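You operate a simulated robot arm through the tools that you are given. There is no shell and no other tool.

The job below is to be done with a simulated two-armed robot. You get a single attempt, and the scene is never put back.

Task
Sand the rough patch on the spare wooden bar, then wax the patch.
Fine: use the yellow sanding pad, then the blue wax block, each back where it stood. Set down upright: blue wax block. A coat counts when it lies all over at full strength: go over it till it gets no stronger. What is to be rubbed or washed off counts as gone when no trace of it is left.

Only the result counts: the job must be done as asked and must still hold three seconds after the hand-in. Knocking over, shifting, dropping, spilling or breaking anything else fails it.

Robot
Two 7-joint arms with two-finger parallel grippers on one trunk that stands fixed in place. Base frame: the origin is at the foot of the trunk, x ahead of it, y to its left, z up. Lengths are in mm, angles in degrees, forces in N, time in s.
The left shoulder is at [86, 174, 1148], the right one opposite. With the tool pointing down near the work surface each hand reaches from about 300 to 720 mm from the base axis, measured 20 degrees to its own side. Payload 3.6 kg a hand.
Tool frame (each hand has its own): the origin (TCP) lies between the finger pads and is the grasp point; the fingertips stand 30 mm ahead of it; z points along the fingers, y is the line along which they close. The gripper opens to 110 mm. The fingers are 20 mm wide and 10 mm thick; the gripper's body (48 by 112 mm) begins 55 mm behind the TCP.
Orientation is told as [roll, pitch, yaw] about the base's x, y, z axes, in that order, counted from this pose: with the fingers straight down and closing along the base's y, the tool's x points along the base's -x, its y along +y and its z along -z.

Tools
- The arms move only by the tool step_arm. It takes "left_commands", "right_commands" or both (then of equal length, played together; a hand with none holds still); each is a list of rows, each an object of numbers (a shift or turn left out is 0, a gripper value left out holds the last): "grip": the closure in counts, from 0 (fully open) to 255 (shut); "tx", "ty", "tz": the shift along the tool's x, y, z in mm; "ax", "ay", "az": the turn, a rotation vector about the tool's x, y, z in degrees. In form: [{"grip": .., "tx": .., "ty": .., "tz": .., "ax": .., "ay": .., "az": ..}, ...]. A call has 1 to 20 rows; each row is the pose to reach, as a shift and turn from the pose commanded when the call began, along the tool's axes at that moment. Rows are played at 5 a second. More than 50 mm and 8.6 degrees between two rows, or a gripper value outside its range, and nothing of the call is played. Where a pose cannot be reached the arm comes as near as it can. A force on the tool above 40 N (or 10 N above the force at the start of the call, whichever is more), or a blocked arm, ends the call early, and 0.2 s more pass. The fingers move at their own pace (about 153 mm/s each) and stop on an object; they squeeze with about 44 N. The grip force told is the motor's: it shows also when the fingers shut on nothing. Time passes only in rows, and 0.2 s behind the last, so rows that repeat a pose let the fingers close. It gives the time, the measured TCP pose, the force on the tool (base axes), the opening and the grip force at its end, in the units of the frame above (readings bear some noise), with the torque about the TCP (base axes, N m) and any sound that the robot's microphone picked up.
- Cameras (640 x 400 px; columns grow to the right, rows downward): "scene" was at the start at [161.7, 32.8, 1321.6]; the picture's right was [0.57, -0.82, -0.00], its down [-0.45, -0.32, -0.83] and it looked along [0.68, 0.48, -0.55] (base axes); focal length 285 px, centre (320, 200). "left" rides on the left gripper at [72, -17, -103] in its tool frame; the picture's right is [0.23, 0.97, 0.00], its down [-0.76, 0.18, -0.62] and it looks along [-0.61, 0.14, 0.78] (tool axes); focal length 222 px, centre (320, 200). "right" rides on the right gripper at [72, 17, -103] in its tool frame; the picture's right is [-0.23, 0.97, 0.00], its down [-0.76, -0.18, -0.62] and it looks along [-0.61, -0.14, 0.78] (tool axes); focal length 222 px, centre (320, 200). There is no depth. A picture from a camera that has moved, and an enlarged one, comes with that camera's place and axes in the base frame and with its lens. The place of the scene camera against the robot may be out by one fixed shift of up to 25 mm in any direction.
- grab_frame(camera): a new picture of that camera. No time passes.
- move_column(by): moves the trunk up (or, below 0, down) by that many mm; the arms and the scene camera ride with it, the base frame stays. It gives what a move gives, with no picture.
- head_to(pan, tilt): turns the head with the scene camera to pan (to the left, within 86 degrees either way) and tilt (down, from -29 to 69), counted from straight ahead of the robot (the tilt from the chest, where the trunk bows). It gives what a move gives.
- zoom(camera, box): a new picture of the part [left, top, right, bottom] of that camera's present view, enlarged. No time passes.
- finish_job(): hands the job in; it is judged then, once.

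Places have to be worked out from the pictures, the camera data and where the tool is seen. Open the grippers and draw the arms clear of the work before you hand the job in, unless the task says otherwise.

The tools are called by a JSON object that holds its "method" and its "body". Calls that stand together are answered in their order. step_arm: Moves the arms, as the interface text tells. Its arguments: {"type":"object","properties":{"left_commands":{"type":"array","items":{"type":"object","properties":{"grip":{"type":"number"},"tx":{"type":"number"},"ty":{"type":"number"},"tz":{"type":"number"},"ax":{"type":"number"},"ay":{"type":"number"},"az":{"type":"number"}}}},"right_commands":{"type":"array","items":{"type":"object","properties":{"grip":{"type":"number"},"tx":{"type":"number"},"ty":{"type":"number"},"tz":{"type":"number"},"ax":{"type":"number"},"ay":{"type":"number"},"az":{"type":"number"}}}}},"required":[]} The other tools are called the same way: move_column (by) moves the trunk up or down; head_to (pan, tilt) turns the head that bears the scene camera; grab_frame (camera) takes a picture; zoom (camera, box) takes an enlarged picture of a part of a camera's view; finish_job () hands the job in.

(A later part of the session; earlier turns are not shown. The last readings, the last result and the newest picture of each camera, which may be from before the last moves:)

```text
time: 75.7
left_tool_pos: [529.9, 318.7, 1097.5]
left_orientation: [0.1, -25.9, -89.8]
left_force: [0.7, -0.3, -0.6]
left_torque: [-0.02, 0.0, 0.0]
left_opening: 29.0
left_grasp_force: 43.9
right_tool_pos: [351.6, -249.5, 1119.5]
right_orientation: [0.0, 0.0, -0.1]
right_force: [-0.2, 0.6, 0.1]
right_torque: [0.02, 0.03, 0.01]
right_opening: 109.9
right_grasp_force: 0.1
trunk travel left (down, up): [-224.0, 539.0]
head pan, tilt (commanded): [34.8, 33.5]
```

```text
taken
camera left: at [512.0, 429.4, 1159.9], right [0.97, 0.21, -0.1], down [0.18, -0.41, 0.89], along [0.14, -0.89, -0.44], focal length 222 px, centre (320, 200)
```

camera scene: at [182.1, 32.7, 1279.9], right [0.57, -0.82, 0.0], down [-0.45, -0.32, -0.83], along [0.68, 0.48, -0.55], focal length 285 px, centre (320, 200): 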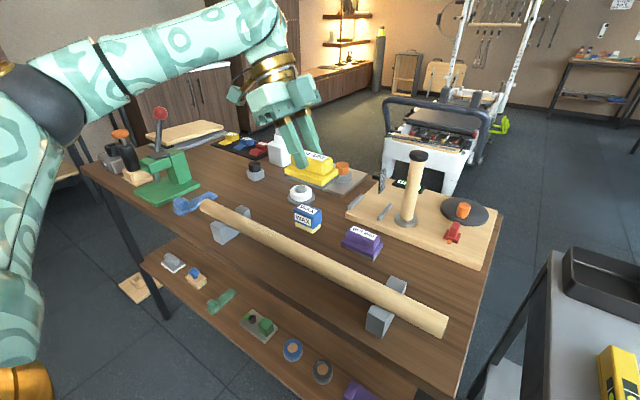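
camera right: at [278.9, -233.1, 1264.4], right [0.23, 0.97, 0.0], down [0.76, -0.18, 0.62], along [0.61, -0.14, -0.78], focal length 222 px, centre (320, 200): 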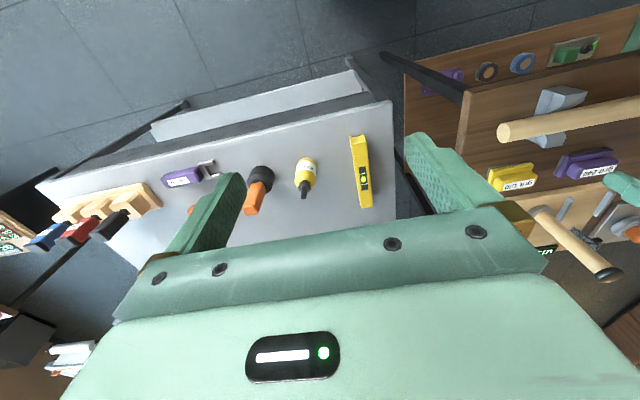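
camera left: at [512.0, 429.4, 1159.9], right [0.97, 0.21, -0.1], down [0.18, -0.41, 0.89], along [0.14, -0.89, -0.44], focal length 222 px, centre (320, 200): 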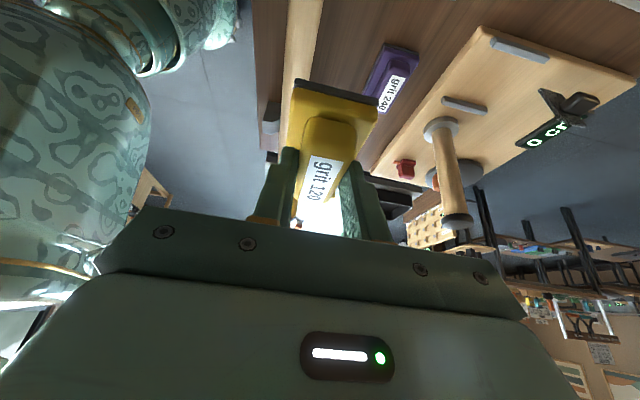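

The trunk is at −40 and the pad is held. I move it above the patch, with the pad's underside about 25 mm over the bar.

{"method": "step_arm", "body": {"left_commands": [{"grip": 255, "tx": 28, "ty": -7, "tz": 11}, {"grip": 255, "tx": 56, "ty": -14, "tz": 22}, {"grip": 255, "tx": 84, "ty": -21, "tz": 34}, {"grip": 255, "tx": 112, "ty": -28, "tz": 45}, {"grip": 255, "tx": 141, "ty": -35.6, "tz": 56}, {"grip": 255, "tx": 141, "ty": -35.6, "tz": 56}]}}

{"method": "grab_frame", "body": {"camera": "scene"}}

{"method": "grab_frame", "body": {"camera": "left"}}

{"method": "zoom", "body": {"camera": "scene", "box": [180, 150, 340, 270]}}

```text
time: 77.1
left_tool_pos: [494.4, 422.9, 986.4]
left_orientation: [0.1, -25.9, -89.9]
left_force: [0.2, 0.7, -0.7]
left_torque: [-0.02, 0.02, 0.0]
left_opening: 28.7
left_grasp_force: 44.2
right_tool_pos: [350.4, -250.4, 1120.9]
right_orientation: [0.1, 0.1, 0.0]
right_force: [-0.1, -0.5, -0.4]
right_torque: [-0.01, -0.02, 0.0]
right_opening: 110.2
right_grasp_force: 0.1
trunk travel left (down, up): [-224.0, 539.0]
head pan, tilt (commanded): [34.8, 33.5]
```

```text
taken
camera scene: at [181.3, 32.3, 1280.2], right [0.57, -0.82, 0.0], down [-0.45, -0.31, -0.83], along [0.68, 0.48, -0.55], focal length 285 px, centre (320, 200)
```

scene: 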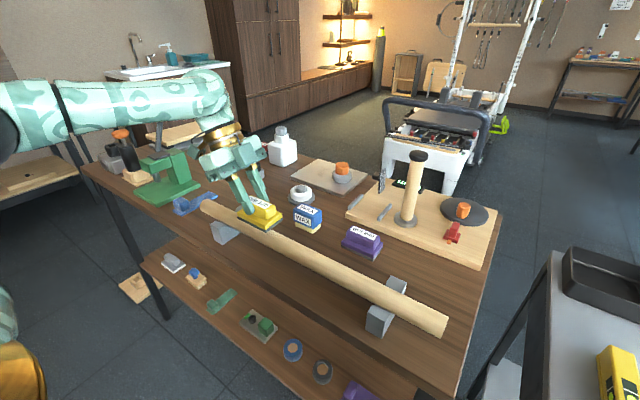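

```text
taken
camera left: at [475.9, 532.7, 1047.7], right [0.97, 0.21, -0.1], down [0.18, -0.41, 0.89], along [0.14, -0.89, -0.44], focal length 222 px, centre (320, 200)
```

left: 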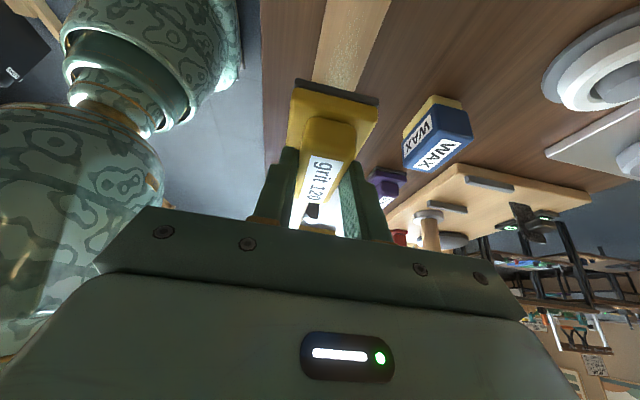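

```text
3.33 times, centred on (260, 210) of scene
camera zoom: at [181.3, 32.3, 1280.2], right [0.57, -0.82, 0.0], down [-0.45, -0.31, -0.83], along [0.68, 0.48, -0.55], focal length 950 px, centre (520, 167)
```

zoom: 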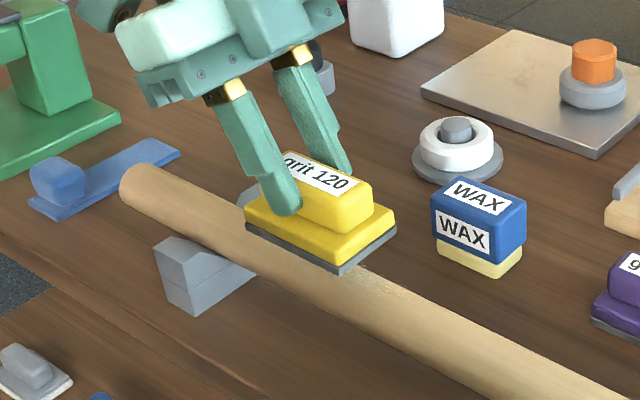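

The pad is above the patch. I lower it in small steps until the force reading shows contact with the bar.

{"method": "step_arm", "body": {"left_commands": [{"grip": 255, "tx": 5, "tz": 10}, {"grip": 255, "tx": 9, "tz": 18}, {"grip": 255, "tx": 10.5, "tz": 21.6}, {"grip": 255, "tx": 10.5, "tz": 21.6}]}}

{"method": "zoom", "body": {"camera": "scene", "box": [200, 170, 320, 260]}}

```text
time: 78.1
left_tool_pos: [494.0, 421.2, 961.4]
left_orientation: [0.0, -26.0, -89.9]
left_force: [0.2, -0.2, -1.3]
left_torque: [0.0, -0.04, 0.0]
left_opening: 29.0
left_grasp_force: 44.0
right_tool_pos: [350.9, -250.0, 1121.1]
right_orientation: [-0.1, 0.2, 0.0]
right_force: [-0.6, -0.1, -0.3]
right_torque: [0.0, 0.01, 0.04]
right_opening: 110.0
right_grasp_force: 0.0
trunk travel left (down, up): [-224.0, 539.0]
head pan, tilt (commanded): [34.8, 33.5]
```

```text
4.44 times, centred on (260, 215) of scene
camera zoom: at [181.3, 32.7, 1280.2], right [0.57, -0.82, 0.0], down [-0.45, -0.32, -0.83], along [0.68, 0.48, -0.55], focal length 1267 px, centre (587, 133)
```

zoom: 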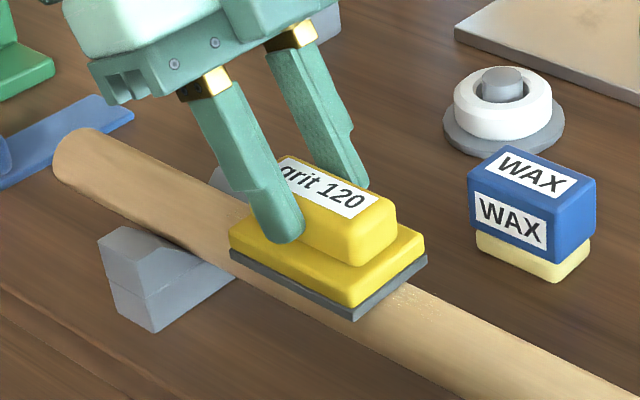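

Almost touching. I lower in 1 mm steps and watch the force.

{"method": "step_arm", "body": {"left_commands": [{"grip": 255, "tx": 0.44, "tz": 0.9}, {"grip": 255, "tx": 0.88, "tz": 1.8}, {"grip": 255, "tx": 0.88, "tz": 1.8}]}}

{"method": "step_arm", "body": {"left_commands": [{"grip": 255, "tx": 0.44, "tz": 0.9}, {"grip": 255, "tx": 0.44, "tz": 0.9}]}}

{"method": "step_arm", "body": {"left_commands": [{"grip": 255, "tx": 0.44, "tz": 0.9}, {"grip": 255, "tx": 0.44, "tz": 0.9}]}}

```text
time: 78.9
left_tool_pos: [494.0, 421.4, 962.1]
left_orientation: [0.2, -25.9, -89.9]
left_force: [1.4, 2.7, 8.4]
left_torque: [-0.03, -0.05, 0.05]
left_opening: 28.9
left_grasp_force: 44.1
right_tool_pos: [350.1, -249.9, 1122.2]
right_orientation: [0.0, 0.0, -0.1]
right_force: [-0.5, -0.5, -0.3]
right_torque: [0.0, 0.02, -0.02]
right_opening: 110.2
right_grasp_force: 0.1
trunk travel left (down, up): [-224.0, 539.0]
head pan, tilt (commanded): [34.8, 33.5]
```

```text
time: 79.5
left_tool_pos: [492.7, 420.6, 962.2]
left_orientation: [0.4, -25.9, -89.9]
left_force: [3.2, 8.9, 20.3]
left_torque: [0.12, -0.19, 0.07]
left_opening: 29.1
left_grasp_force: 43.6
right_tool_pos: [348.3, -248.8, 1121.1]
right_orientation: [0.0, 0.0, -0.1]
right_force: [0.9, 1.3, -0.5]
right_torque: [-0.04, -0.01, 0.0]
right_opening: 109.9
right_grasp_force: 0.0
trunk travel left (down, up): [-224.0, 539.0]
head pan, tilt (commanded): [34.8, 33.5]
```

```text
time: 80.1
left_tool_pos: [492.3, 420.1, 961.3]
left_orientation: [0.5, -25.8, -90.0]
left_force: [3.9, 13.1, 31.6]
left_torque: [0.02, -0.29, 0.05]
left_opening: 28.9
left_grasp_force: 43.9
right_tool_pos: [349.1, -250.7, 1123.3]
right_orientation: [0.1, 0.0, 0.1]
right_force: [0.3, -0.5, -0.2]
right_torque: [0.01, -0.02, 0.01]
right_opening: 110.1
right_grasp_force: 0.1
trunk travel left (down, up): [-224.0, 539.0]
head pan, tilt (commanded): [34.8, 33.5]
```

Contact is at TCP z≈962, so the bar's top is near z≈911, and stiffness is about 11 N per mm. I back off to roughly 10–15 N and make gentle strokes along the bar over the whole patch.

{"method": "step_arm", "body": {"left_commands": [{"grip": 255, "tx": -0.66, "tz": -1.35}, {"grip": 255, "tx": 10.13, "tz": -6.6}, {"grip": 255, "tx": 20.92, "tz": -11.85}, {"grip": 255, "tx": 30.82, "tz": -16.66}, {"grip": 255, "tx": 20.02, "tz": -11.41}, {"grip": 255, "tx": 9.23, "tz": -6.16}, {"grip": 255, "tx": -0.66, "tz": -1.35}]}}

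{"method": "zoom", "body": {"camera": "scene", "box": [200, 170, 320, 260]}}

```text
time: 81.7
left_tool_pos: [492.5, 421.5, 961.0]
left_orientation: [0.2, -25.9, -89.9]
left_force: [0.8, 13.8, 17.7]
left_torque: [0.42, -0.1, -0.04]
left_opening: 28.7
left_grasp_force: 44.1
right_tool_pos: [350.6, -248.7, 1122.0]
right_orientation: [-0.1, 0.0, 0.0]
right_force: [0.9, 0.3, 0.2]
right_torque: [0.01, -0.01, -0.02]
right_opening: 110.0
right_grasp_force: 0.0
trunk travel left (down, up): [-224.0, 539.0]
head pan, tilt (commanded): [34.8, 33.5]
```

```text
4.44 times, centred on (260, 215) of scene
camera zoom: at [180.0, 33.4, 1280.4], right [0.57, -0.82, 0.0], down [-0.45, -0.32, -0.83], along [0.69, 0.48, -0.55], focal length 1267 px, centre (587, 133)
```

zoom: 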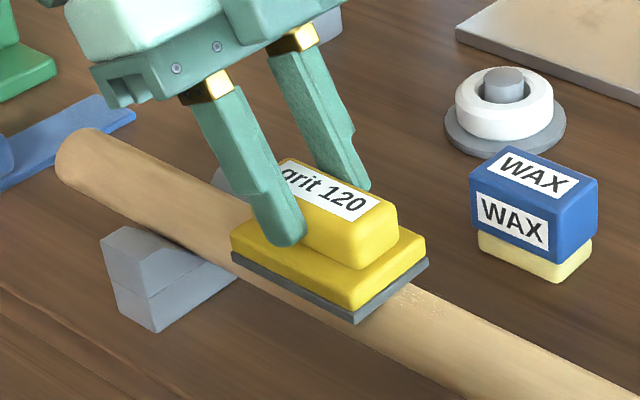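

Normal force is about 18 N with noticeable friction, and the bar stays put. I ease off 0.6 mm and stroke toward −y, then look at the uncovered part.

{"method": "step_arm", "body": {"left_commands": [{"grip": 255, "tx": -0.26, "tz": -0.54}, {"grip": 255, "tx": -11.05, "tz": 4.71}, {"grip": 255, "tx": -21.84, "tz": 9.96}, {"grip": 255, "tx": -32.63, "tz": 15.21}, {"grip": 255, "tx": -38.03, "tz": 17.84}, {"grip": 255, "tx": -38.03, "tz": 17.84}]}}

{"method": "zoom", "body": {"camera": "scene", "box": [200, 170, 320, 260]}}

```text
time: 83.1
left_tool_pos: [492.9, 379.0, 961.5]
left_orientation: [0.1, -25.8, -89.8]
left_force: [-1.1, 0.3, -0.3]
left_torque: [-0.04, 0.03, -0.06]
left_opening: 28.9
left_grasp_force: 44.0
right_tool_pos: [350.3, -251.0, 1120.7]
right_orientation: [0.0, 0.0, 0.0]
right_force: [-0.1, -0.5, -0.5]
right_torque: [0.0, -0.02, 0.02]
right_opening: 110.0
right_grasp_force: 0.1
trunk travel left (down, up): [-224.0, 539.0]
head pan, tilt (commanded): [34.8, 33.5]
```

```text
4.44 times, centred on (260, 215) of scene
camera zoom: at [181.2, 32.6, 1280.2], right [0.57, -0.82, 0.0], down [-0.45, -0.31, -0.83], along [0.68, 0.48, -0.55], focal length 1267 px, centre (587, 133)
```

zoom: 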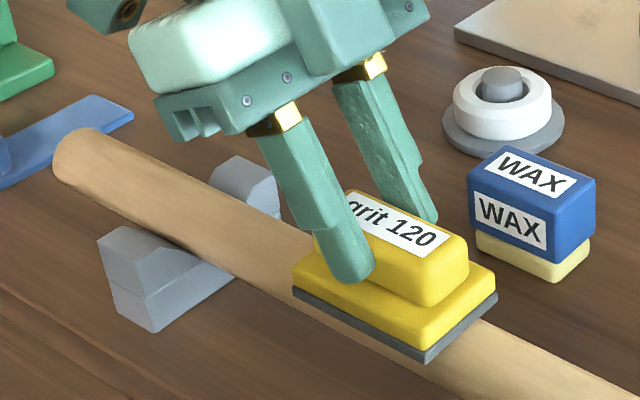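

The uncovered part at the +y end already looks clean. Contact was lost at this end, so I press down about 1 mm here and stroke, then check closely.

{"method": "step_arm", "body": {"left_commands": [{"grip": 255, "tx": 0.44, "tz": 0.9}, {"grip": 255, "tx": 0.7, "tz": 1.44}, {"grip": 255, "tx": 0.7, "tz": 1.44}]}}

{"method": "zoom", "body": {"camera": "scene", "box": [225, 195, 275, 232]}}

```text
time: 83.9
left_tool_pos: [491.0, 379.3, 961.0]
left_orientation: [0.2, -25.9, -89.9]
left_force: [-2.5, 0.6, 10.1]
left_torque: [-0.16, 0.1, 0.01]
left_opening: 28.8
left_grasp_force: 43.6
right_tool_pos: [349.7, -250.6, 1122.5]
right_orientation: [-0.1, 0.1, 0.0]
right_force: [0.1, 0.7, 0.4]
right_torque: [-0.01, -0.02, -0.02]
right_opening: 110.2
right_grasp_force: 0.1
trunk travel left (down, up): [-224.0, 539.0]
head pan, tilt (commanded): [34.8, 33.5]
```

```text
10.81 times, centred on (250, 214) of scene
camera zoom: at [180.1, 32.2, 1280.5], right [0.57, -0.82, 0.0], down [-0.45, -0.31, -0.83], along [0.69, 0.48, -0.55], focal length 3082 px, centre (1077, 54)
```

zoom: 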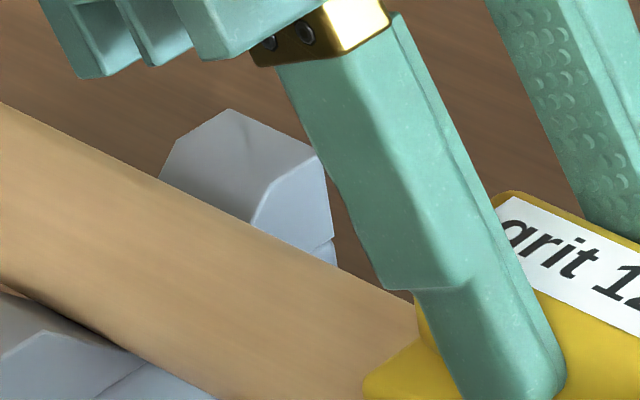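

Now 10 N here. I run strokes between this end and the middle of the patch.

{"method": "step_arm", "body": {"left_commands": [{"grip": 255, "tx": 9, "tz": -4.38}, {"grip": 255, "tx": 18, "tz": -8.75}, {"grip": 255, "tx": 27, "tz": -13.1}, {"grip": 255, "tx": 18, "tz": -8.75}, {"grip": 255, "tx": 9, "tz": -4.38}, {"grip": 255, "tx": 0, "tz": 0}, {"grip": 255, "tx": -9, "tz": 4.38}, {"grip": 255, "tx": 0, "tz": 0}, {"grip": 255, "tx": 9, "tz": -4.38}, {"grip": 255, "tx": 18, "tz": -8.75}, {"grip": 255, "tx": 27, "tz": -13.1}, {"grip": 255, "tx": 36, "tz": -17.5}, {"grip": 255, "tx": 45, "tz": -21.9}, {"grip": 255, "tx": 54, "tz": -26.25}, {"grip": 255, "tx": 45, "tz": -21.9}, {"grip": 255, "tx": 36, "tz": -17.5}, {"grip": 255, "tx": 27, "tz": -13.1}]}}

{"method": "zoom", "body": {"camera": "scene", "box": [200, 170, 340, 275]}}

```text
time: 87.5
left_tool_pos: [492.1, 408.9, 960.9]
left_orientation: [0.2, -26.0, -89.9]
left_force: [0.2, 13.2, 19.6]
left_torque: [0.59, -0.08, 0.01]
left_opening: 28.8
left_grasp_force: 43.7
right_tool_pos: [349.2, -249.3, 1121.4]
right_orientation: [0.0, 0.0, 0.0]
right_force: [0.5, -1.1, -0.7]
right_torque: [-0.01, 0.0, -0.01]
right_opening: 110.1
right_grasp_force: 0.1
trunk travel left (down, up): [-224.0, 539.0]
head pan, tilt (commanded): [34.8, 33.5]
```

```text
3.81 times, centred on (270, 222) of scene
camera zoom: at [179.9, 33.3, 1280.5], right [0.57, -0.82, 0.0], down [-0.45, -0.32, -0.83], along [0.69, 0.48, -0.55], focal length 1086 px, centre (510, 114)
```

zoom: 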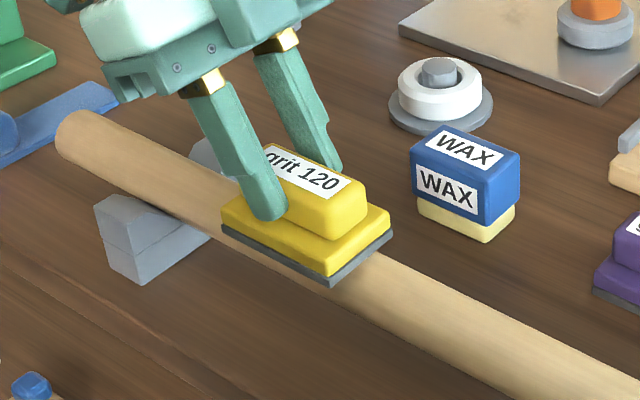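

It looks clean from here. I lift the pad and inspect the patch from the head camera and the hand camera.

{"method": "step_arm", "body": {"left_commands": [{"grip": 255, "tx": -8.7, "tz": -18}, {"grip": 255, "tx": -21.9, "tz": -45}, {"grip": 255, "tx": -30.6, "tz": -63}, {"grip": 255, "tx": -30.6, "tz": -63}]}}

{"method": "zoom", "body": {"camera": "scene", "box": [210, 190, 310, 260]}}

{"method": "grab_frame", "body": {"camera": "left"}}

```text
time: 88.5
left_tool_pos: [491.7, 408.7, 1028.1]
left_orientation: [-0.1, -25.9, -89.9]
left_force: [0.0, -0.5, 0.1]
left_torque: [-0.05, 0.02, 0.0]
left_opening: 28.6
left_grasp_force: 44.0
right_tool_pos: [349.6, -250.5, 1122.2]
right_orientation: [0.0, 0.1, 0.0]
right_force: [0.1, 0.2, 0.7]
right_torque: [-0.03, 0.0, 0.03]
right_opening: 110.1
right_grasp_force: 0.0
trunk travel left (down, up): [-224.0, 539.0]
head pan, tilt (commanded): [34.8, 33.5]
```

```text
5.71 times, centred on (260, 225) of scene
camera zoom: at [181.3, 32.7, 1280.2], right [0.57, -0.82, 0.0], down [-0.45, -0.32, -0.83], along [0.68, 0.48, -0.55], focal length 1629 px, centre (663, 57)
```

zoom: 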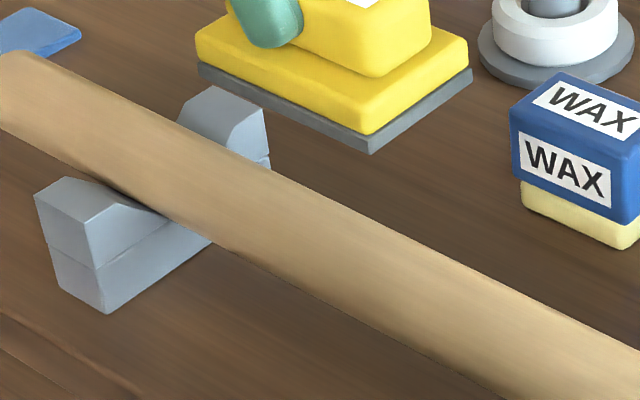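

```text
taken
camera left: at [475.4, 519.4, 1090.5], right [0.97, 0.21, -0.1], down [0.18, -0.41, 0.89], along [0.14, -0.89, -0.44], focal length 222 px, centre (320, 200)
```

left: 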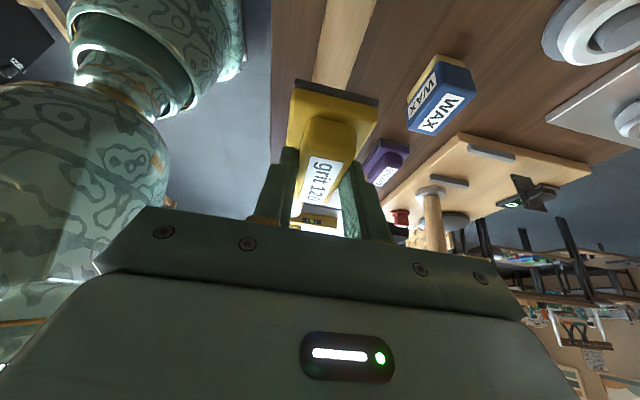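

From the head camera no trace is left. I check the bar's upper and far sides with the hand camera, zooming first from here and then from the +x side.

{"method": "zoom", "body": {"camera": "left", "box": [290, 0, 410, 80]}}

{"method": "step_arm", "body": {"left_commands": [{"grip": 255, "ty": 40, "tx": -10, "tz": -20}, {"grip": 255, "ty": 80, "tx": -18, "tz": -36}, {"grip": 255, "ty": 110, "tx": -18, "tz": -36}, {"grip": 255, "ty": 110, "tx": -18, "tz": -36}]}}

{"method": "grab_frame", "body": {"camera": "left"}}

```text
5.00 times, centred on (350, 40) of left
camera zoom: at [475.4, 519.4, 1090.5], right [0.97, 0.21, -0.1], down [0.18, -0.41, 0.89], along [0.14, -0.89, -0.44], focal length 1111 px, centre (170, 1000)
```

zoom: 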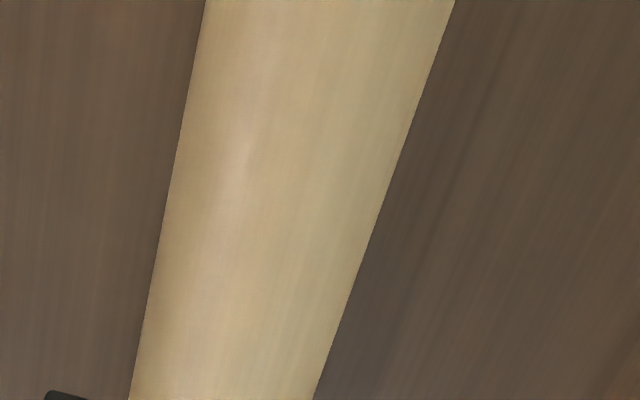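

```text
time: 89.5
left_tool_pos: [602.8, 409.0, 1069.8]
left_orientation: [0.0, -25.9, -90.0]
left_force: [0.2, -0.1, 0.0]
left_torque: [-0.01, -0.02, 0.04]
left_opening: 28.7
left_grasp_force: 43.9
right_tool_pos: [349.9, -249.7, 1121.7]
right_orientation: [0.0, 0.0, 0.1]
right_force: [-0.6, 1.1, 0.0]
right_torque: [0.02, -0.03, 0.0]
right_opening: 109.9
right_grasp_force: 0.2
trunk travel left (down, up): [-224.0, 539.0]
head pan, tilt (commanded): [34.8, 33.5]
```

```text
taken
camera left: at [585.2, 520.2, 1130.9], right [0.97, 0.21, -0.1], down [0.18, -0.41, 0.89], along [0.14, -0.89, -0.44], focal length 222 px, centre (320, 200)
```

left: 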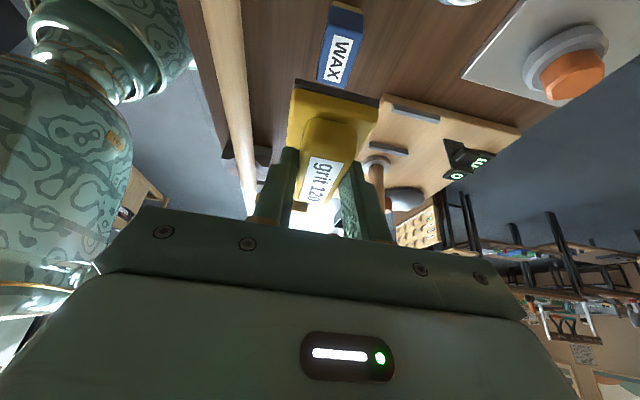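

This side view shows the bar for y below about 406. I zoom in here, then shift +y to see the rest.

{"method": "zoom", "body": {"camera": "left", "box": [180, 0, 300, 80]}}

{"method": "step_arm", "body": {"left_commands": [{"grip": 255, "tx": 36, "tz": -17.5}, {"grip": 255, "tx": 72, "tz": -35}, {"grip": 255, "tx": 72, "tz": -35}]}}

{"method": "zoom", "body": {"camera": "left", "box": [180, 0, 300, 80]}}

{"method": "grab_frame", "body": {"camera": "left"}}

```text
5.00 times, centred on (240, 40) of left
camera zoom: at [585.2, 520.2, 1130.9], right [0.97, 0.21, -0.1], down [0.18, -0.41, 0.89], along [0.14, -0.89, -0.44], focal length 1111 px, centre (720, 1000)
```

zoom: 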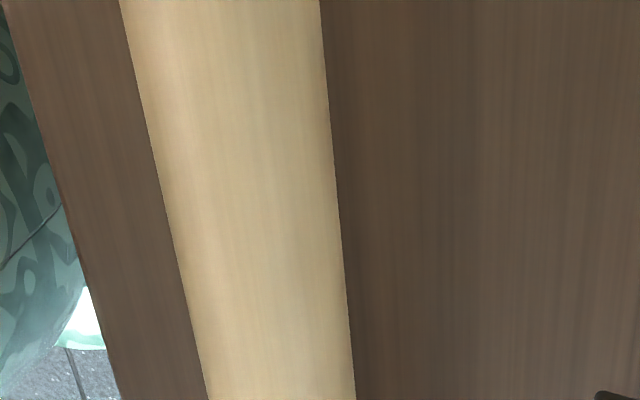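

```text
time: 90.3
left_tool_pos: [592.2, 482.0, 1069.4]
left_orientation: [0.0, -25.9, -89.9]
left_force: [0.2, -0.1, -0.9]
left_torque: [-0.01, -0.01, 0.0]
left_opening: 28.8
left_grasp_force: 44.1
left hand out of reach, approached as far as the arm can: row 2, 3
right_tool_pos: [350.0, -249.8, 1120.1]
right_orientation: [0.0, 0.1, 0.0]
right_force: [-0.2, 0.1, -0.4]
right_torque: [0.02, 0.02, 0.04]
right_opening: 110.1
right_grasp_force: 0.0
trunk travel left (down, up): [-224.0, 539.0]
head pan, tilt (commanded): [34.8, 33.5]
```

```text
5.00 times, centred on (240, 40) of left
camera zoom: at [574.6, 592.8, 1130.9], right [0.97, 0.21, -0.1], down [0.18, -0.41, 0.89], along [0.14, -0.89, -0.44], focal length 1111 px, centre (720, 1000)
```

zoom: 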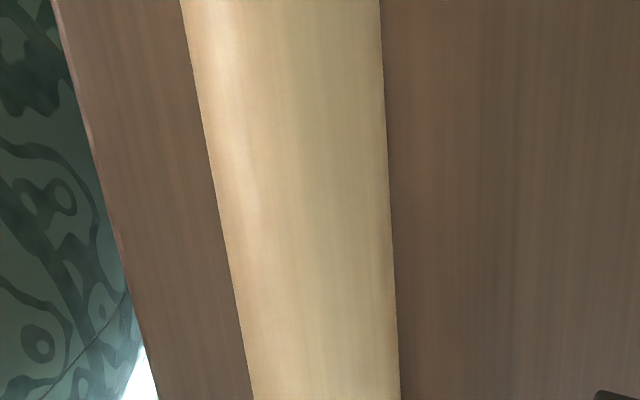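

```text
taken
camera left: at [574.6, 592.8, 1130.9], right [0.97, 0.21, -0.1], down [0.18, -0.41, 0.89], along [0.14, -0.89, -0.44], focal length 222 px, centre (320, 200)
```

left: 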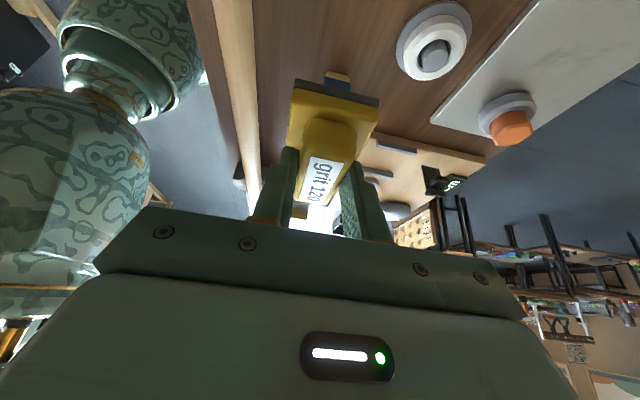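

No trace of the rough patch is visible on any side. For certainty I make one more pass, especially at the +y end, before returning the pad.

{"method": "step_arm", "body": {"left_commands": [{"grip": 255, "tx": -4.5, "ty": -24.5, "tz": 25.5}, {"grip": 255, "tx": -9, "ty": -49, "tz": 51}, {"grip": 255, "tx": -13.5, "ty": -73.5, "tz": 76.5}, {"grip": 255, "tx": -18, "ty": -98, "tz": 102}, {"grip": 255, "tx": -18, "ty": -98, "tz": 102}]}}

```text
time: 91.5
left_tool_pos: [494.4, 419.7, 985.1]
left_orientation: [0.0, -25.9, -89.7]
left_force: [0.3, 0.0, -1.1]
left_torque: [0.0, 0.04, -0.01]
left_opening: 28.8
left_grasp_force: 44.7
right_tool_pos: [351.7, -249.7, 1119.7]
right_orientation: [0.0, 0.1, 0.0]
right_force: [-0.1, 0.2, 0.2]
right_torque: [-0.01, 0.0, 0.0]
right_opening: 109.7
right_grasp_force: 0.0
trunk travel left (down, up): [-224.0, 539.0]
head pan, tilt (commanded): [34.8, 33.5]
```

I lower to about 10 N and run one more full pass across the patch.

{"method": "step_arm", "body": {"left_commands": [{"grip": 255, "tx": 5, "tz": 10}, {"grip": 255, "tx": 9, "tz": 18.5}, {"grip": 255, "tx": 11.3, "tz": 23.2}, {"grip": 255, "tx": 22.1, "tz": 17.95}, {"grip": 255, "tx": 32.9, "tz": 12.7}, {"grip": 255, "tx": 43.7, "tz": 7.45}, {"grip": 255, "tx": 32.9, "tz": 12.7}, {"grip": 255, "tx": 22.1, "tz": 17.95}, {"grip": 255, "tx": 32.9, "tz": 12.7}, {"grip": 255, "tx": 43.7, "tz": 7.45}, {"grip": 255, "tx": 32.9, "tz": 12.7}, {"grip": 255, "tx": 22.1, "tz": 17.95}, {"grip": 255, "tx": 11.3, "tz": 23.2}, {"grip": 255, "tx": 0.6, "tz": 28.6}, {"grip": 255, "tx": -10.1, "tz": 34.1}, {"grip": 255, "tx": -20.8, "tz": 39.5}, {"grip": 255, "tx": -27.9, "tz": 43.2}, {"grip": 255, "tx": -15.5, "tz": 36.8}, {"grip": 255, "tx": -2.1, "tz": 30}, {"grip": 255, "tx": 11.3, "tz": 23.2}]}}

{"method": "zoom", "body": {"camera": "scene", "box": [200, 170, 320, 260]}}

```text
time: 95.7
left_tool_pos: [492.2, 420.7, 959.6]
left_orientation: [-0.1, -26.0, -89.8]
left_force: [1.0, 0.3, -1.2]
left_torque: [0.0, 0.01, -0.02]
left_opening: 28.8
left_grasp_force: 43.6
right_tool_pos: [351.2, -250.2, 1121.0]
right_orientation: [-0.1, 0.2, 0.1]
right_force: [-0.4, 0.2, 0.2]
right_torque: [-0.02, 0.02, 0.0]
right_opening: 110.1
right_grasp_force: 0.1
trunk travel left (down, up): [-224.0, 539.0]
head pan, tilt (commanded): [34.8, 33.5]
```

```text
4.44 times, centred on (260, 215) of scene
camera zoom: at [181.4, 33.0, 1280.2], right [0.57, -0.82, 0.0], down [-0.45, -0.32, -0.83], along [0.68, 0.48, -0.55], focal length 1267 px, centre (587, 133)
```

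zoom: 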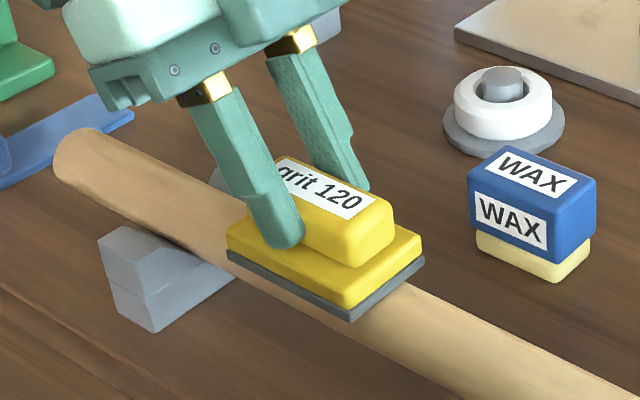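

The force is now near zero at the same height, so the pad has slid up 2–3 mm in the grip. I will set it down by feel. The patch is clean, so I lift and carry the pad back.

{"method": "step_arm", "body": {"left_commands": [{"grip": 255, "tx": -13.1, "tz": -27}, {"grip": 255, "tx": -28.4, "tz": -58.5}, {"grip": 255, "tx": -61.9, "ty": 10, "tz": -70}, {"grip": 255, "tx": -97.6, "ty": 20, "tz": -74.8}, {"grip": 255, "tx": -127.9, "ty": 30, "tz": -80.1}, {"grip": 255, "tx": -152, "ty": 37.8, "tz": -80}, {"grip": 255, "tx": -152, "ty": 37.8, "tz": -80}]}}

{"method": "zoom", "body": {"camera": "scene", "box": [210, 190, 310, 260]}}

{"method": "zoom", "body": {"camera": "left", "box": [240, 60, 400, 240]}}

```text
time: 97.3
left_tool_pos: [530.9, 319.9, 1096.9]
left_orientation: [0.0, -25.8, -89.7]
left_force: [0.5, 0.2, -0.9]
left_torque: [0.01, 0.01, 0.0]
left_opening: 28.9
left_grasp_force: 43.8
right_tool_pos: [350.0, -249.8, 1120.9]
right_orientation: [0.0, 0.1, -0.1]
right_force: [0.3, -0.7, -0.2]
right_torque: [0.06, 0.04, -0.02]
right_opening: 110.0
right_grasp_force: 0.0
trunk travel left (down, up): [-224.0, 539.0]
head pan, tilt (commanded): [34.8, 33.5]
```

```text
5.71 times, centred on (260, 225) of scene
camera zoom: at [181.3, 33.0, 1280.2], right [0.57, -0.82, 0.0], down [-0.45, -0.32, -0.83], along [0.68, 0.48, -0.55], focal length 1629 px, centre (663, 57)
```

zoom: 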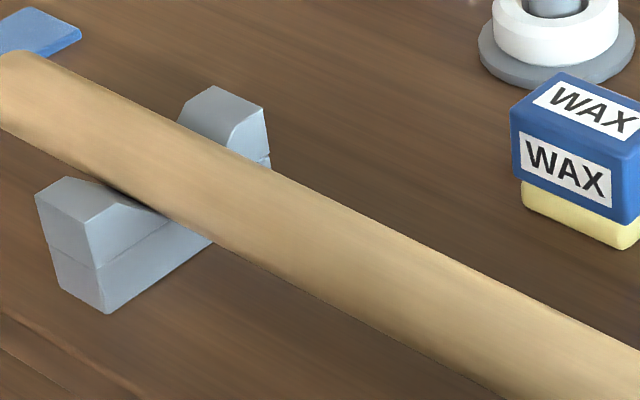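

```text
2.22 times, centred on (320, 150) of left
camera zoom: at [512.3, 431.0, 1158.9], right [0.97, 0.21, -0.1], down [0.18, -0.41, 0.89], along [0.14, -0.89, -0.44], focal length 494 px, centre (320, 311)
```

zoom: 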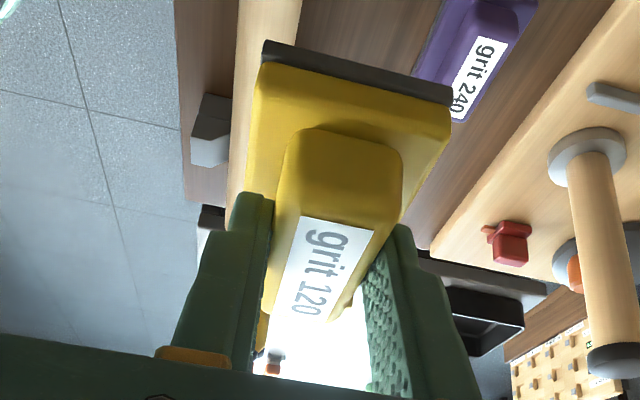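

The pad sits in the grip exactly as at the pick, so the contact height fell because the rough layer is gone. I lower the trunk by 110 again and carry the pad back over its place.

{"method": "move_column", "body": {"by": -110}}

{"method": "step_arm", "body": {"left_commands": [{"grip": 255, "tx": -29, "ty": 15, "tz": 17}, {"grip": 255, "tx": -58, "ty": 30, "tz": 34}, {"grip": 255, "tx": -87, "ty": 45, "tz": 51}, {"grip": 255, "tx": -116, "ty": 60, "tz": 68}, {"grip": 255, "tx": -146, "ty": 75, "tz": 85}, {"grip": 255, "tx": -175, "ty": 90, "tz": 101}, {"grip": 255, "tx": -175, "ty": 90, "tz": 101}]}}

{"method": "grab_frame", "body": {"camera": "left"}}

```text
time: 98.7
left_tool_pos: [530.5, 319.2, 988.6]
left_orientation: [0.1, -25.9, -89.9]
left_force: [0.7, 0.0, -0.3]
left_torque: [0.1, -0.01, 0.06]
left_opening: 28.9
left_grasp_force: 43.8
right_tool_pos: [349.7, -248.7, 1011.1]
right_orientation: [0.0, 0.0, 0.0]
right_force: [-0.4, 0.5, 0.1]
right_torque: [0.02, -0.01, 0.01]
right_opening: 109.9
right_grasp_force: 0.1
trunk travel left (down, up): [-114.0, 649.0]
head pan, tilt (commanded): [34.8, 33.5]
```

```text
time: 100.3
left_tool_pos: [620.5, 115.6, 975.1]
left_orientation: [0.1, -25.9, -89.8]
left_force: [-0.3, 0.4, 0.1]
left_torque: [0.01, -0.05, 0.02]
left_opening: 28.7
left_grasp_force: 44.7
right_tool_pos: [349.6, -249.2, 1012.1]
right_orientation: [-0.1, 0.1, 0.0]
right_force: [0.6, -0.9, -0.3]
right_torque: [0.02, -0.04, -0.04]
right_opening: 110.2
right_grasp_force: 0.1
trunk travel left (down, up): [-114.0, 649.0]
head pan, tilt (commanded): [34.8, 33.5]
```

```text
taken
camera left: at [603.0, 227.7, 1035.5], right [0.97, 0.21, -0.1], down [0.18, -0.41, 0.89], along [0.15, -0.89, -0.44], focal length 222 px, centre (320, 200)
```

left: 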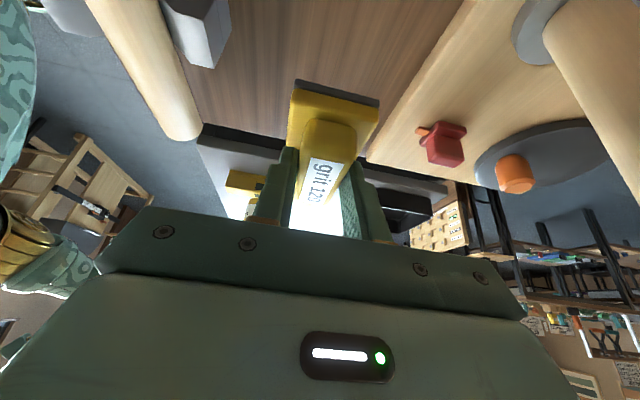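

I descend to about 6 mm above the pick height.

{"method": "step_arm", "body": {"left_commands": [{"grip": 255, "tx": 6.5, "tz": 15.5}, {"grip": 255, "tx": 13, "ty": -0.3, "tz": 31}, {"grip": 255, "tx": 19.5, "ty": -0.5, "tz": 46.5}, {"grip": 255, "tx": 25.9, "ty": -0.7, "tz": 61.9}, {"grip": 255, "tx": 25.9, "ty": -0.7, "tz": 61.9}]}}

{"method": "step_arm", "body": {"left_commands": [{"grip": 255}]}}

{"method": "grab_frame", "body": {"camera": "left"}}

{"method": "zoom", "body": {"camera": "scene", "box": [370, 160, 490, 280]}}

```text
time: 101.5
left_tool_pos: [621.0, 114.0, 907.0]
left_orientation: [0.0, -25.9, -89.9]
left_force: [0.6, 0.6, -1.0]
left_torque: [0.02, 0.02, 0.0]
left_opening: 28.8
left_grasp_force: 44.3
right_tool_pos: [350.6, -250.2, 1010.0]
right_orientation: [0.0, 0.1, 0.1]
right_force: [0.4, -0.7, -0.3]
right_torque: [0.01, 0.02, 0.0]
right_opening: 110.1
right_grasp_force: 0.0
trunk travel left (down, up): [-114.0, 649.0]
head pan, tilt (commanded): [34.8, 33.5]
```

```text
time: 101.9
left_tool_pos: [621.8, 113.6, 907.2]
left_orientation: [0.0, -25.9, -90.0]
left_force: [0.7, -0.1, -0.2]
left_torque: [0.02, 0.0, 0.01]
left_opening: 28.9
left_grasp_force: 44.3
right_tool_pos: [350.5, -249.1, 1011.6]
right_orientation: [0.1, -0.1, 0.0]
right_force: [-0.1, -0.9, 0.5]
right_torque: [0.04, 0.02, -0.01]
right_opening: 109.8
right_grasp_force: 0.1
trunk travel left (down, up): [-114.0, 649.0]
head pan, tilt (commanded): [34.8, 33.5]
```

```text
taken
camera left: at [603.8, 224.0, 968.8], right [0.97, 0.21, -0.1], down [0.18, -0.41, 0.89], along [0.14, -0.89, -0.44], focal length 222 px, centre (320, 200)
```

left: 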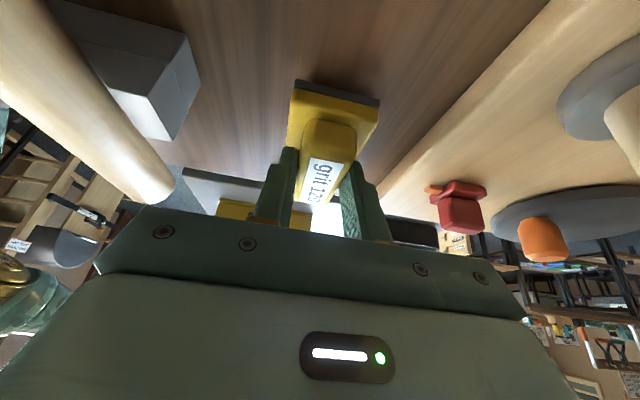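

```text
3.33 times, centred on (430, 220) of scene
camera zoom: at [244.1, 32.5, 1164.1], right [0.57, -0.82, 0.0], down [-0.45, -0.31, -0.83], along [0.68, 0.48, -0.55], focal length 950 px, centre (-47, 133)
```

zoom: 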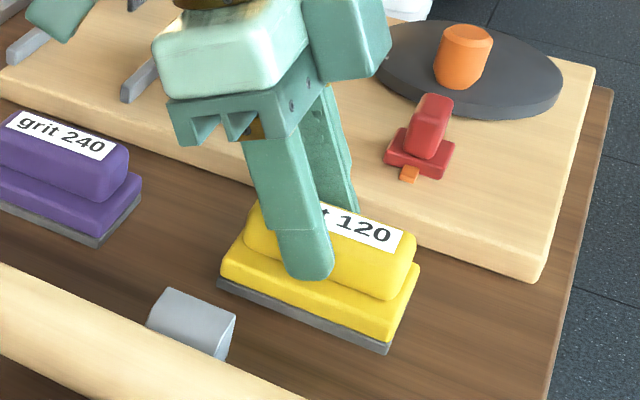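

I correct by [−1.6, −2] mm and lower to just above the table, then feel for contact.

{"method": "step_arm", "body": {"left_commands": [{"grip": 255, "tx": -0.5, "ty": -1.6, "tz": 2.5}, {"grip": 255, "tx": 0, "ty": -1.6, "tz": 4.5}, {"grip": 255, "tx": 0, "ty": -1.6, "tz": 4.5}]}}

{"method": "step_arm", "body": {"left_commands": [{"grip": 255, "tx": 0.22, "tz": 0.45}, {"grip": 255, "tx": 0.22, "tz": 0.45}]}}

```text
time: 102.7
left_tool_pos: [619.7, 111.0, 902.7]
left_orientation: [0.1, -25.9, -89.9]
left_force: [0.1, -0.3, -0.6]
left_torque: [0.02, 0.01, -0.01]
left_opening: 28.9
left_grasp_force: 44.1
right_tool_pos: [350.5, -249.7, 1011.7]
right_orientation: [0.0, 0.1, 0.0]
right_force: [0.6, 0.4, 0.2]
right_torque: [-0.02, 0.03, 0.02]
right_opening: 110.1
right_grasp_force: 0.1
trunk travel left (down, up): [-114.0, 649.0]
head pan, tilt (commanded): [34.8, 33.5]
```

```text
time: 103.3
left_tool_pos: [619.2, 110.8, 902.5]
left_orientation: [0.1, -25.9, -89.9]
left_force: [0.3, -0.3, -1.1]
left_torque: [0.04, -0.01, 0.02]
left_opening: 28.5
left_grasp_force: 43.8
right_tool_pos: [350.8, -249.3, 1010.9]
right_orientation: [0.0, 0.1, 0.0]
right_force: [0.2, 0.2, -0.9]
right_torque: [0.0, -0.02, -0.02]
right_opening: 110.0
right_grasp_force: 0.0
trunk travel left (down, up): [-114.0, 649.0]
head pan, tilt (commanded): [34.8, 33.5]
```

No contact yet. I nudge +0.7 mm in y and keep lowering in half-millimetre steps.

{"method": "step_arm", "body": {"left_commands": [{"grip": 255, "tx": 0.85, "tz": 0.14}, {"grip": 255, "tx": 1.07, "tz": 0.59}, {"grip": 255, "tx": 1.07, "tz": 0.59}]}}

{"method": "step_arm", "body": {"left_commands": [{"grip": 255, "tx": 0.22, "tz": 0.45}, {"grip": 255, "tx": 0.22, "tz": 0.45}]}}

{"method": "zoom", "body": {"camera": "scene", "box": [390, 210, 470, 280]}}

```text
time: 104.1
left_tool_pos: [619.5, 111.7, 900.8]
left_orientation: [0.1, -25.9, -89.9]
left_force: [1.7, -0.4, 3.5]
left_torque: [-0.19, -0.02, 0.09]
left_opening: 28.9
left_grasp_force: 43.7
right_tool_pos: [350.4, -249.2, 1011.3]
right_orientation: [0.0, 0.1, 0.0]
right_force: [-0.8, -0.1, -0.2]
right_torque: [-0.02, -0.01, 0.02]
right_opening: 110.4
right_grasp_force: 0.1
trunk travel left (down, up): [-114.0, 649.0]
head pan, tilt (commanded): [34.8, 33.5]
```

```text
time: 104.7
left_tool_pos: [620.1, 111.1, 900.5]
left_orientation: [0.1, -25.8, -89.8]
left_force: [3.6, 1.2, 7.6]
left_torque: [-0.19, 0.01, 0.08]
left_opening: 28.8
left_grasp_force: 44.0
right_tool_pos: [350.5, -249.4, 1011.0]
right_orientation: [0.0, 0.1, 0.0]
right_force: [1.3, 0.4, -0.8]
right_torque: [0.04, 0.0, 0.03]
right_opening: 109.8
right_grasp_force: 0.1
trunk travel left (down, up): [-114.0, 649.0]
head pan, tilt (commanded): [34.8, 33.5]
```

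```text
5.71 times, centred on (430, 245) of scene
camera zoom: at [243.8, 32.6, 1164.3], right [0.57, -0.82, 0.0], down [-0.45, -0.31, -0.83], along [0.68, 0.48, -0.55], focal length 1629 px, centre (-309, -57)
```

zoom: 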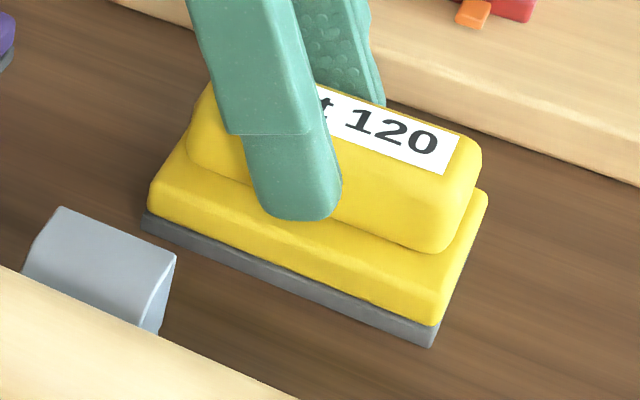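

The pad's corners match its original position to within about half a millimetre. I ease off the pressure and open the fingers.

{"method": "step_arm", "body": {"left_commands": [{"grip": 255, "tx": -0.2, "tz": -0.4}, {"grip": 185, "tx": -0.2, "tz": -0.4}, {"grip": 170, "tx": -0.2, "tz": -0.4}, {"grip": 140, "tx": -0.2, "tz": -0.4}, {"grip": 116, "tx": -0.2, "tz": -0.4}, {"grip": 116, "tx": -0.2, "tz": -0.4}]}}

{"method": "zoom", "body": {"camera": "scene", "box": [390, 210, 470, 280]}}

```text
time: 106.1
left_tool_pos: [618.1, 111.4, 900.4]
left_orientation: [-0.1, -25.9, -90.0]
left_force: [-0.3, -0.4, -0.5]
left_torque: [0.0, -0.01, -0.01]
left_opening: 60.0
left_grasp_force: 0.1
right_tool_pos: [349.8, -249.5, 1010.7]
right_orientation: [0.0, 0.1, 0.0]
right_force: [-0.5, -0.2, -0.1]
right_torque: [-0.02, 0.0, -0.01]
right_opening: 109.9
right_grasp_force: 0.1
trunk travel left (down, up): [-114.0, 649.0]
head pan, tilt (commanded): [34.8, 33.5]
```

```text
5.71 times, centred on (430, 245) of scene
camera zoom: at [244.1, 32.5, 1164.1], right [0.57, -0.82, 0.0], down [-0.45, -0.31, -0.83], along [0.68, 0.48, -0.55], focal length 1629 px, centre (-309, -57)
```

zoom: 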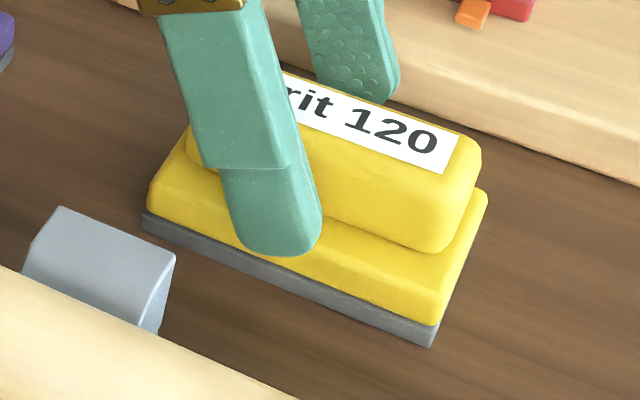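

Released cleanly, with the pad unchanged. I rise and withdraw back to [530, 319, 990].

{"method": "step_arm", "body": {"left_commands": [{"grip": 116, "tx": -8.7, "tz": -18}, {"grip": 116, "tx": -19.7, "tz": -40.5}, {"grip": 116, "tx": -28.4, "tz": -58.5}, {"grip": 116, "tx": 1, "ty": -14, "tz": -77}, {"grip": 116, "tx": 30, "ty": -29, "tz": -94}, {"grip": 116, "tx": 59, "ty": -44, "tz": -112}, {"grip": 116, "tx": 88, "ty": -58, "tz": -130}, {"grip": 116, "tx": 117, "ty": -73, "tz": -148}, {"grip": 116, "tx": 146, "ty": -88, "tz": -166}, {"grip": 116, "tx": 146, "ty": -88, "tz": -166}]}}

{"method": "move_column", "body": {"by": 110}}

{"method": "grab_frame", "body": {"camera": "scene"}}

```text
time: 108.3
left_tool_pos: [528.9, 318.4, 987.3]
left_orientation: [0.1, -25.9, -89.9]
left_force: [0.2, 0.6, -0.1]
left_torque: [0.02, 0.03, -0.01]
left_opening: 59.9
left_grasp_force: 0.0
right_tool_pos: [350.9, -249.7, 1011.6]
right_orientation: [0.0, 0.1, 0.0]
right_force: [0.2, -0.7, 0.7]
right_torque: [-0.04, -0.02, -0.02]
right_opening: 109.9
right_grasp_force: 0.0
trunk travel left (down, up): [-114.0, 649.0]
head pan, tilt (commanded): [34.8, 33.5]
```

```text
time: 109.7
left_tool_pos: [530.4, 316.3, 1095.7]
left_orientation: [0.0, -25.9, -89.8]
left_force: [0.7, -0.1, -0.9]
left_torque: [0.0, 0.0, -0.01]
left_opening: 59.9
left_grasp_force: 0.0
right_tool_pos: [352.1, -250.4, 1121.1]
right_orientation: [0.1, 0.1, -0.1]
right_force: [0.6, -0.4, 0.4]
right_torque: [0.03, -0.01, 0.0]
right_opening: 109.8
right_grasp_force: 0.1
trunk travel left (down, up): [-224.0, 539.0]
head pan, tilt (commanded): [34.8, 33.5]
```

```text
taken
camera scene: at [182.1, 32.6, 1280.0], right [0.57, -0.82, 0.0], down [-0.45, -0.31, -0.83], along [0.68, 0.48, -0.55], focal length 285 px, centre (320, 200)
```

scene: 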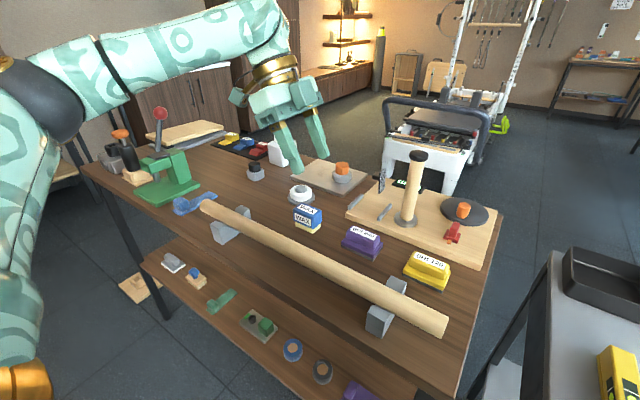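

All items stand as before. Now the wax block: I set the hand upright again (yaw −90, fingers closing along x) and move above it at [607.5, 381].

{"method": "step_arm", "body": {"left_commands": [{"grip": 93, "tx": 17, "ty": 13, "tz": 10, "ay": 4.3}, {"grip": 93, "tx": 34, "ty": 26, "tz": 20, "ay": 8.6}, {"grip": 93, "tx": 51, "ty": 39, "tz": 29, "ay": 13}, {"grip": 93, "tx": 67, "ty": 52, "tz": 39, "ay": 17.3}, {"grip": 93, "tx": 84, "ty": 65, "tz": 48, "ay": 21.6}, {"grip": 93, "tx": 100.5, "ty": 77, "tz": 58, "ay": 25.9}, {"grip": 93, "tx": 100.5, "ty": 77, "tz": 58, "ay": 25.9}]}}

{"method": "grab_frame", "body": {"camera": "left"}}

{"method": "grab_frame", "body": {"camera": "scene"}}

```text
time: 111.3
left_tool_pos: [606.9, 381.4, 1000.2]
left_orientation: [0.1, 0.0, -89.8]
left_force: [0.1, -0.1, -0.2]
left_torque: [-0.02, -0.05, 0.01]
left_opening: 70.0
left_grasp_force: 0.1
right_tool_pos: [350.2, -248.7, 1121.9]
right_orientation: [0.0, 0.2, 0.0]
right_force: [-0.3, -0.1, 0.0]
right_torque: [-0.03, 0.03, -0.01]
right_opening: 110.0
right_grasp_force: 0.1
trunk travel left (down, up): [-224.0, 539.0]
head pan, tilt (commanded): [34.8, 33.5]
```

```text
taken
camera left: at [588.8, 453.7, 1103.4], right [0.97, 0.23, 0.0], down [0.18, -0.76, 0.62], along [0.14, -0.61, -0.78], focal length 222 px, centre (320, 200)
```

left: 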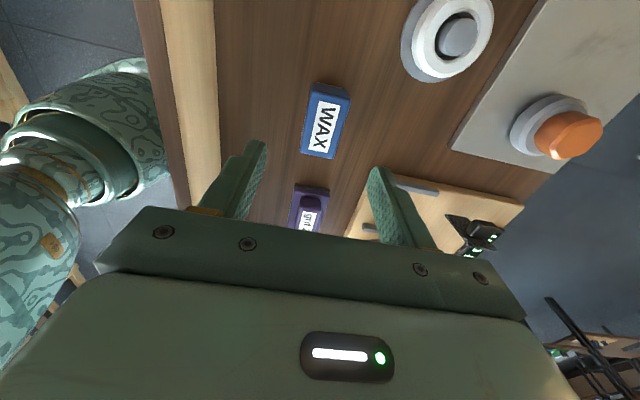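

```text
taken
camera scene: at [181.0, 32.7, 1280.3], right [0.57, -0.82, 0.0], down [-0.45, -0.32, -0.83], along [0.68, 0.48, -0.55], focal length 285 px, centre (320, 200)
```

scene: 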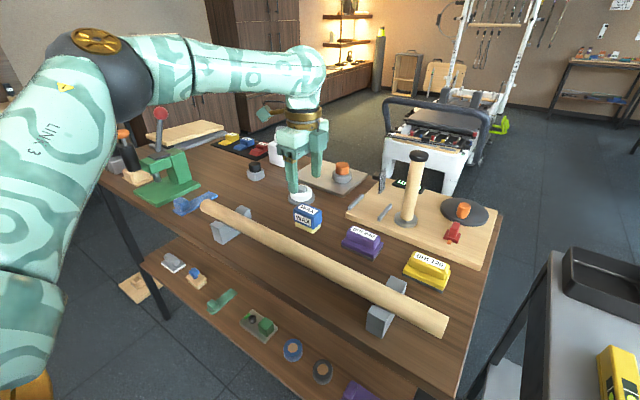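

Good view of the wax block top. I zoom in to measure its corners from here.

{"method": "zoom", "body": {"camera": "left", "box": [280, 70, 370, 170]}}

{"method": "zoom", "body": {"camera": "scene", "box": [275, 185, 345, 240]}}

```text
4.00 times, centred on (325, 120) of left
camera zoom: at [588.8, 453.7, 1103.4], right [0.97, 0.23, 0.0], down [0.18, -0.76, 0.62], along [0.14, -0.61, -0.78], focal length 888 px, centre (300, 520)
```

zoom: 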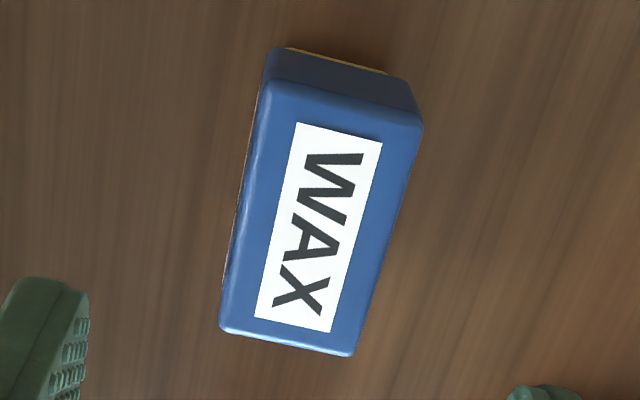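

```text
7.27 times, centred on (310, 212) of scene
camera zoom: at [181.0, 32.7, 1280.3], right [0.57, -0.82, 0.0], down [-0.45, -0.32, -0.83], along [0.68, 0.48, -0.55], focal length 2074 px, centre (393, 109)
```

zoom: 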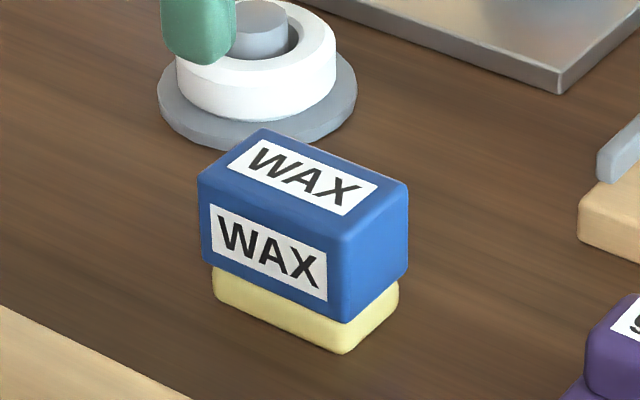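

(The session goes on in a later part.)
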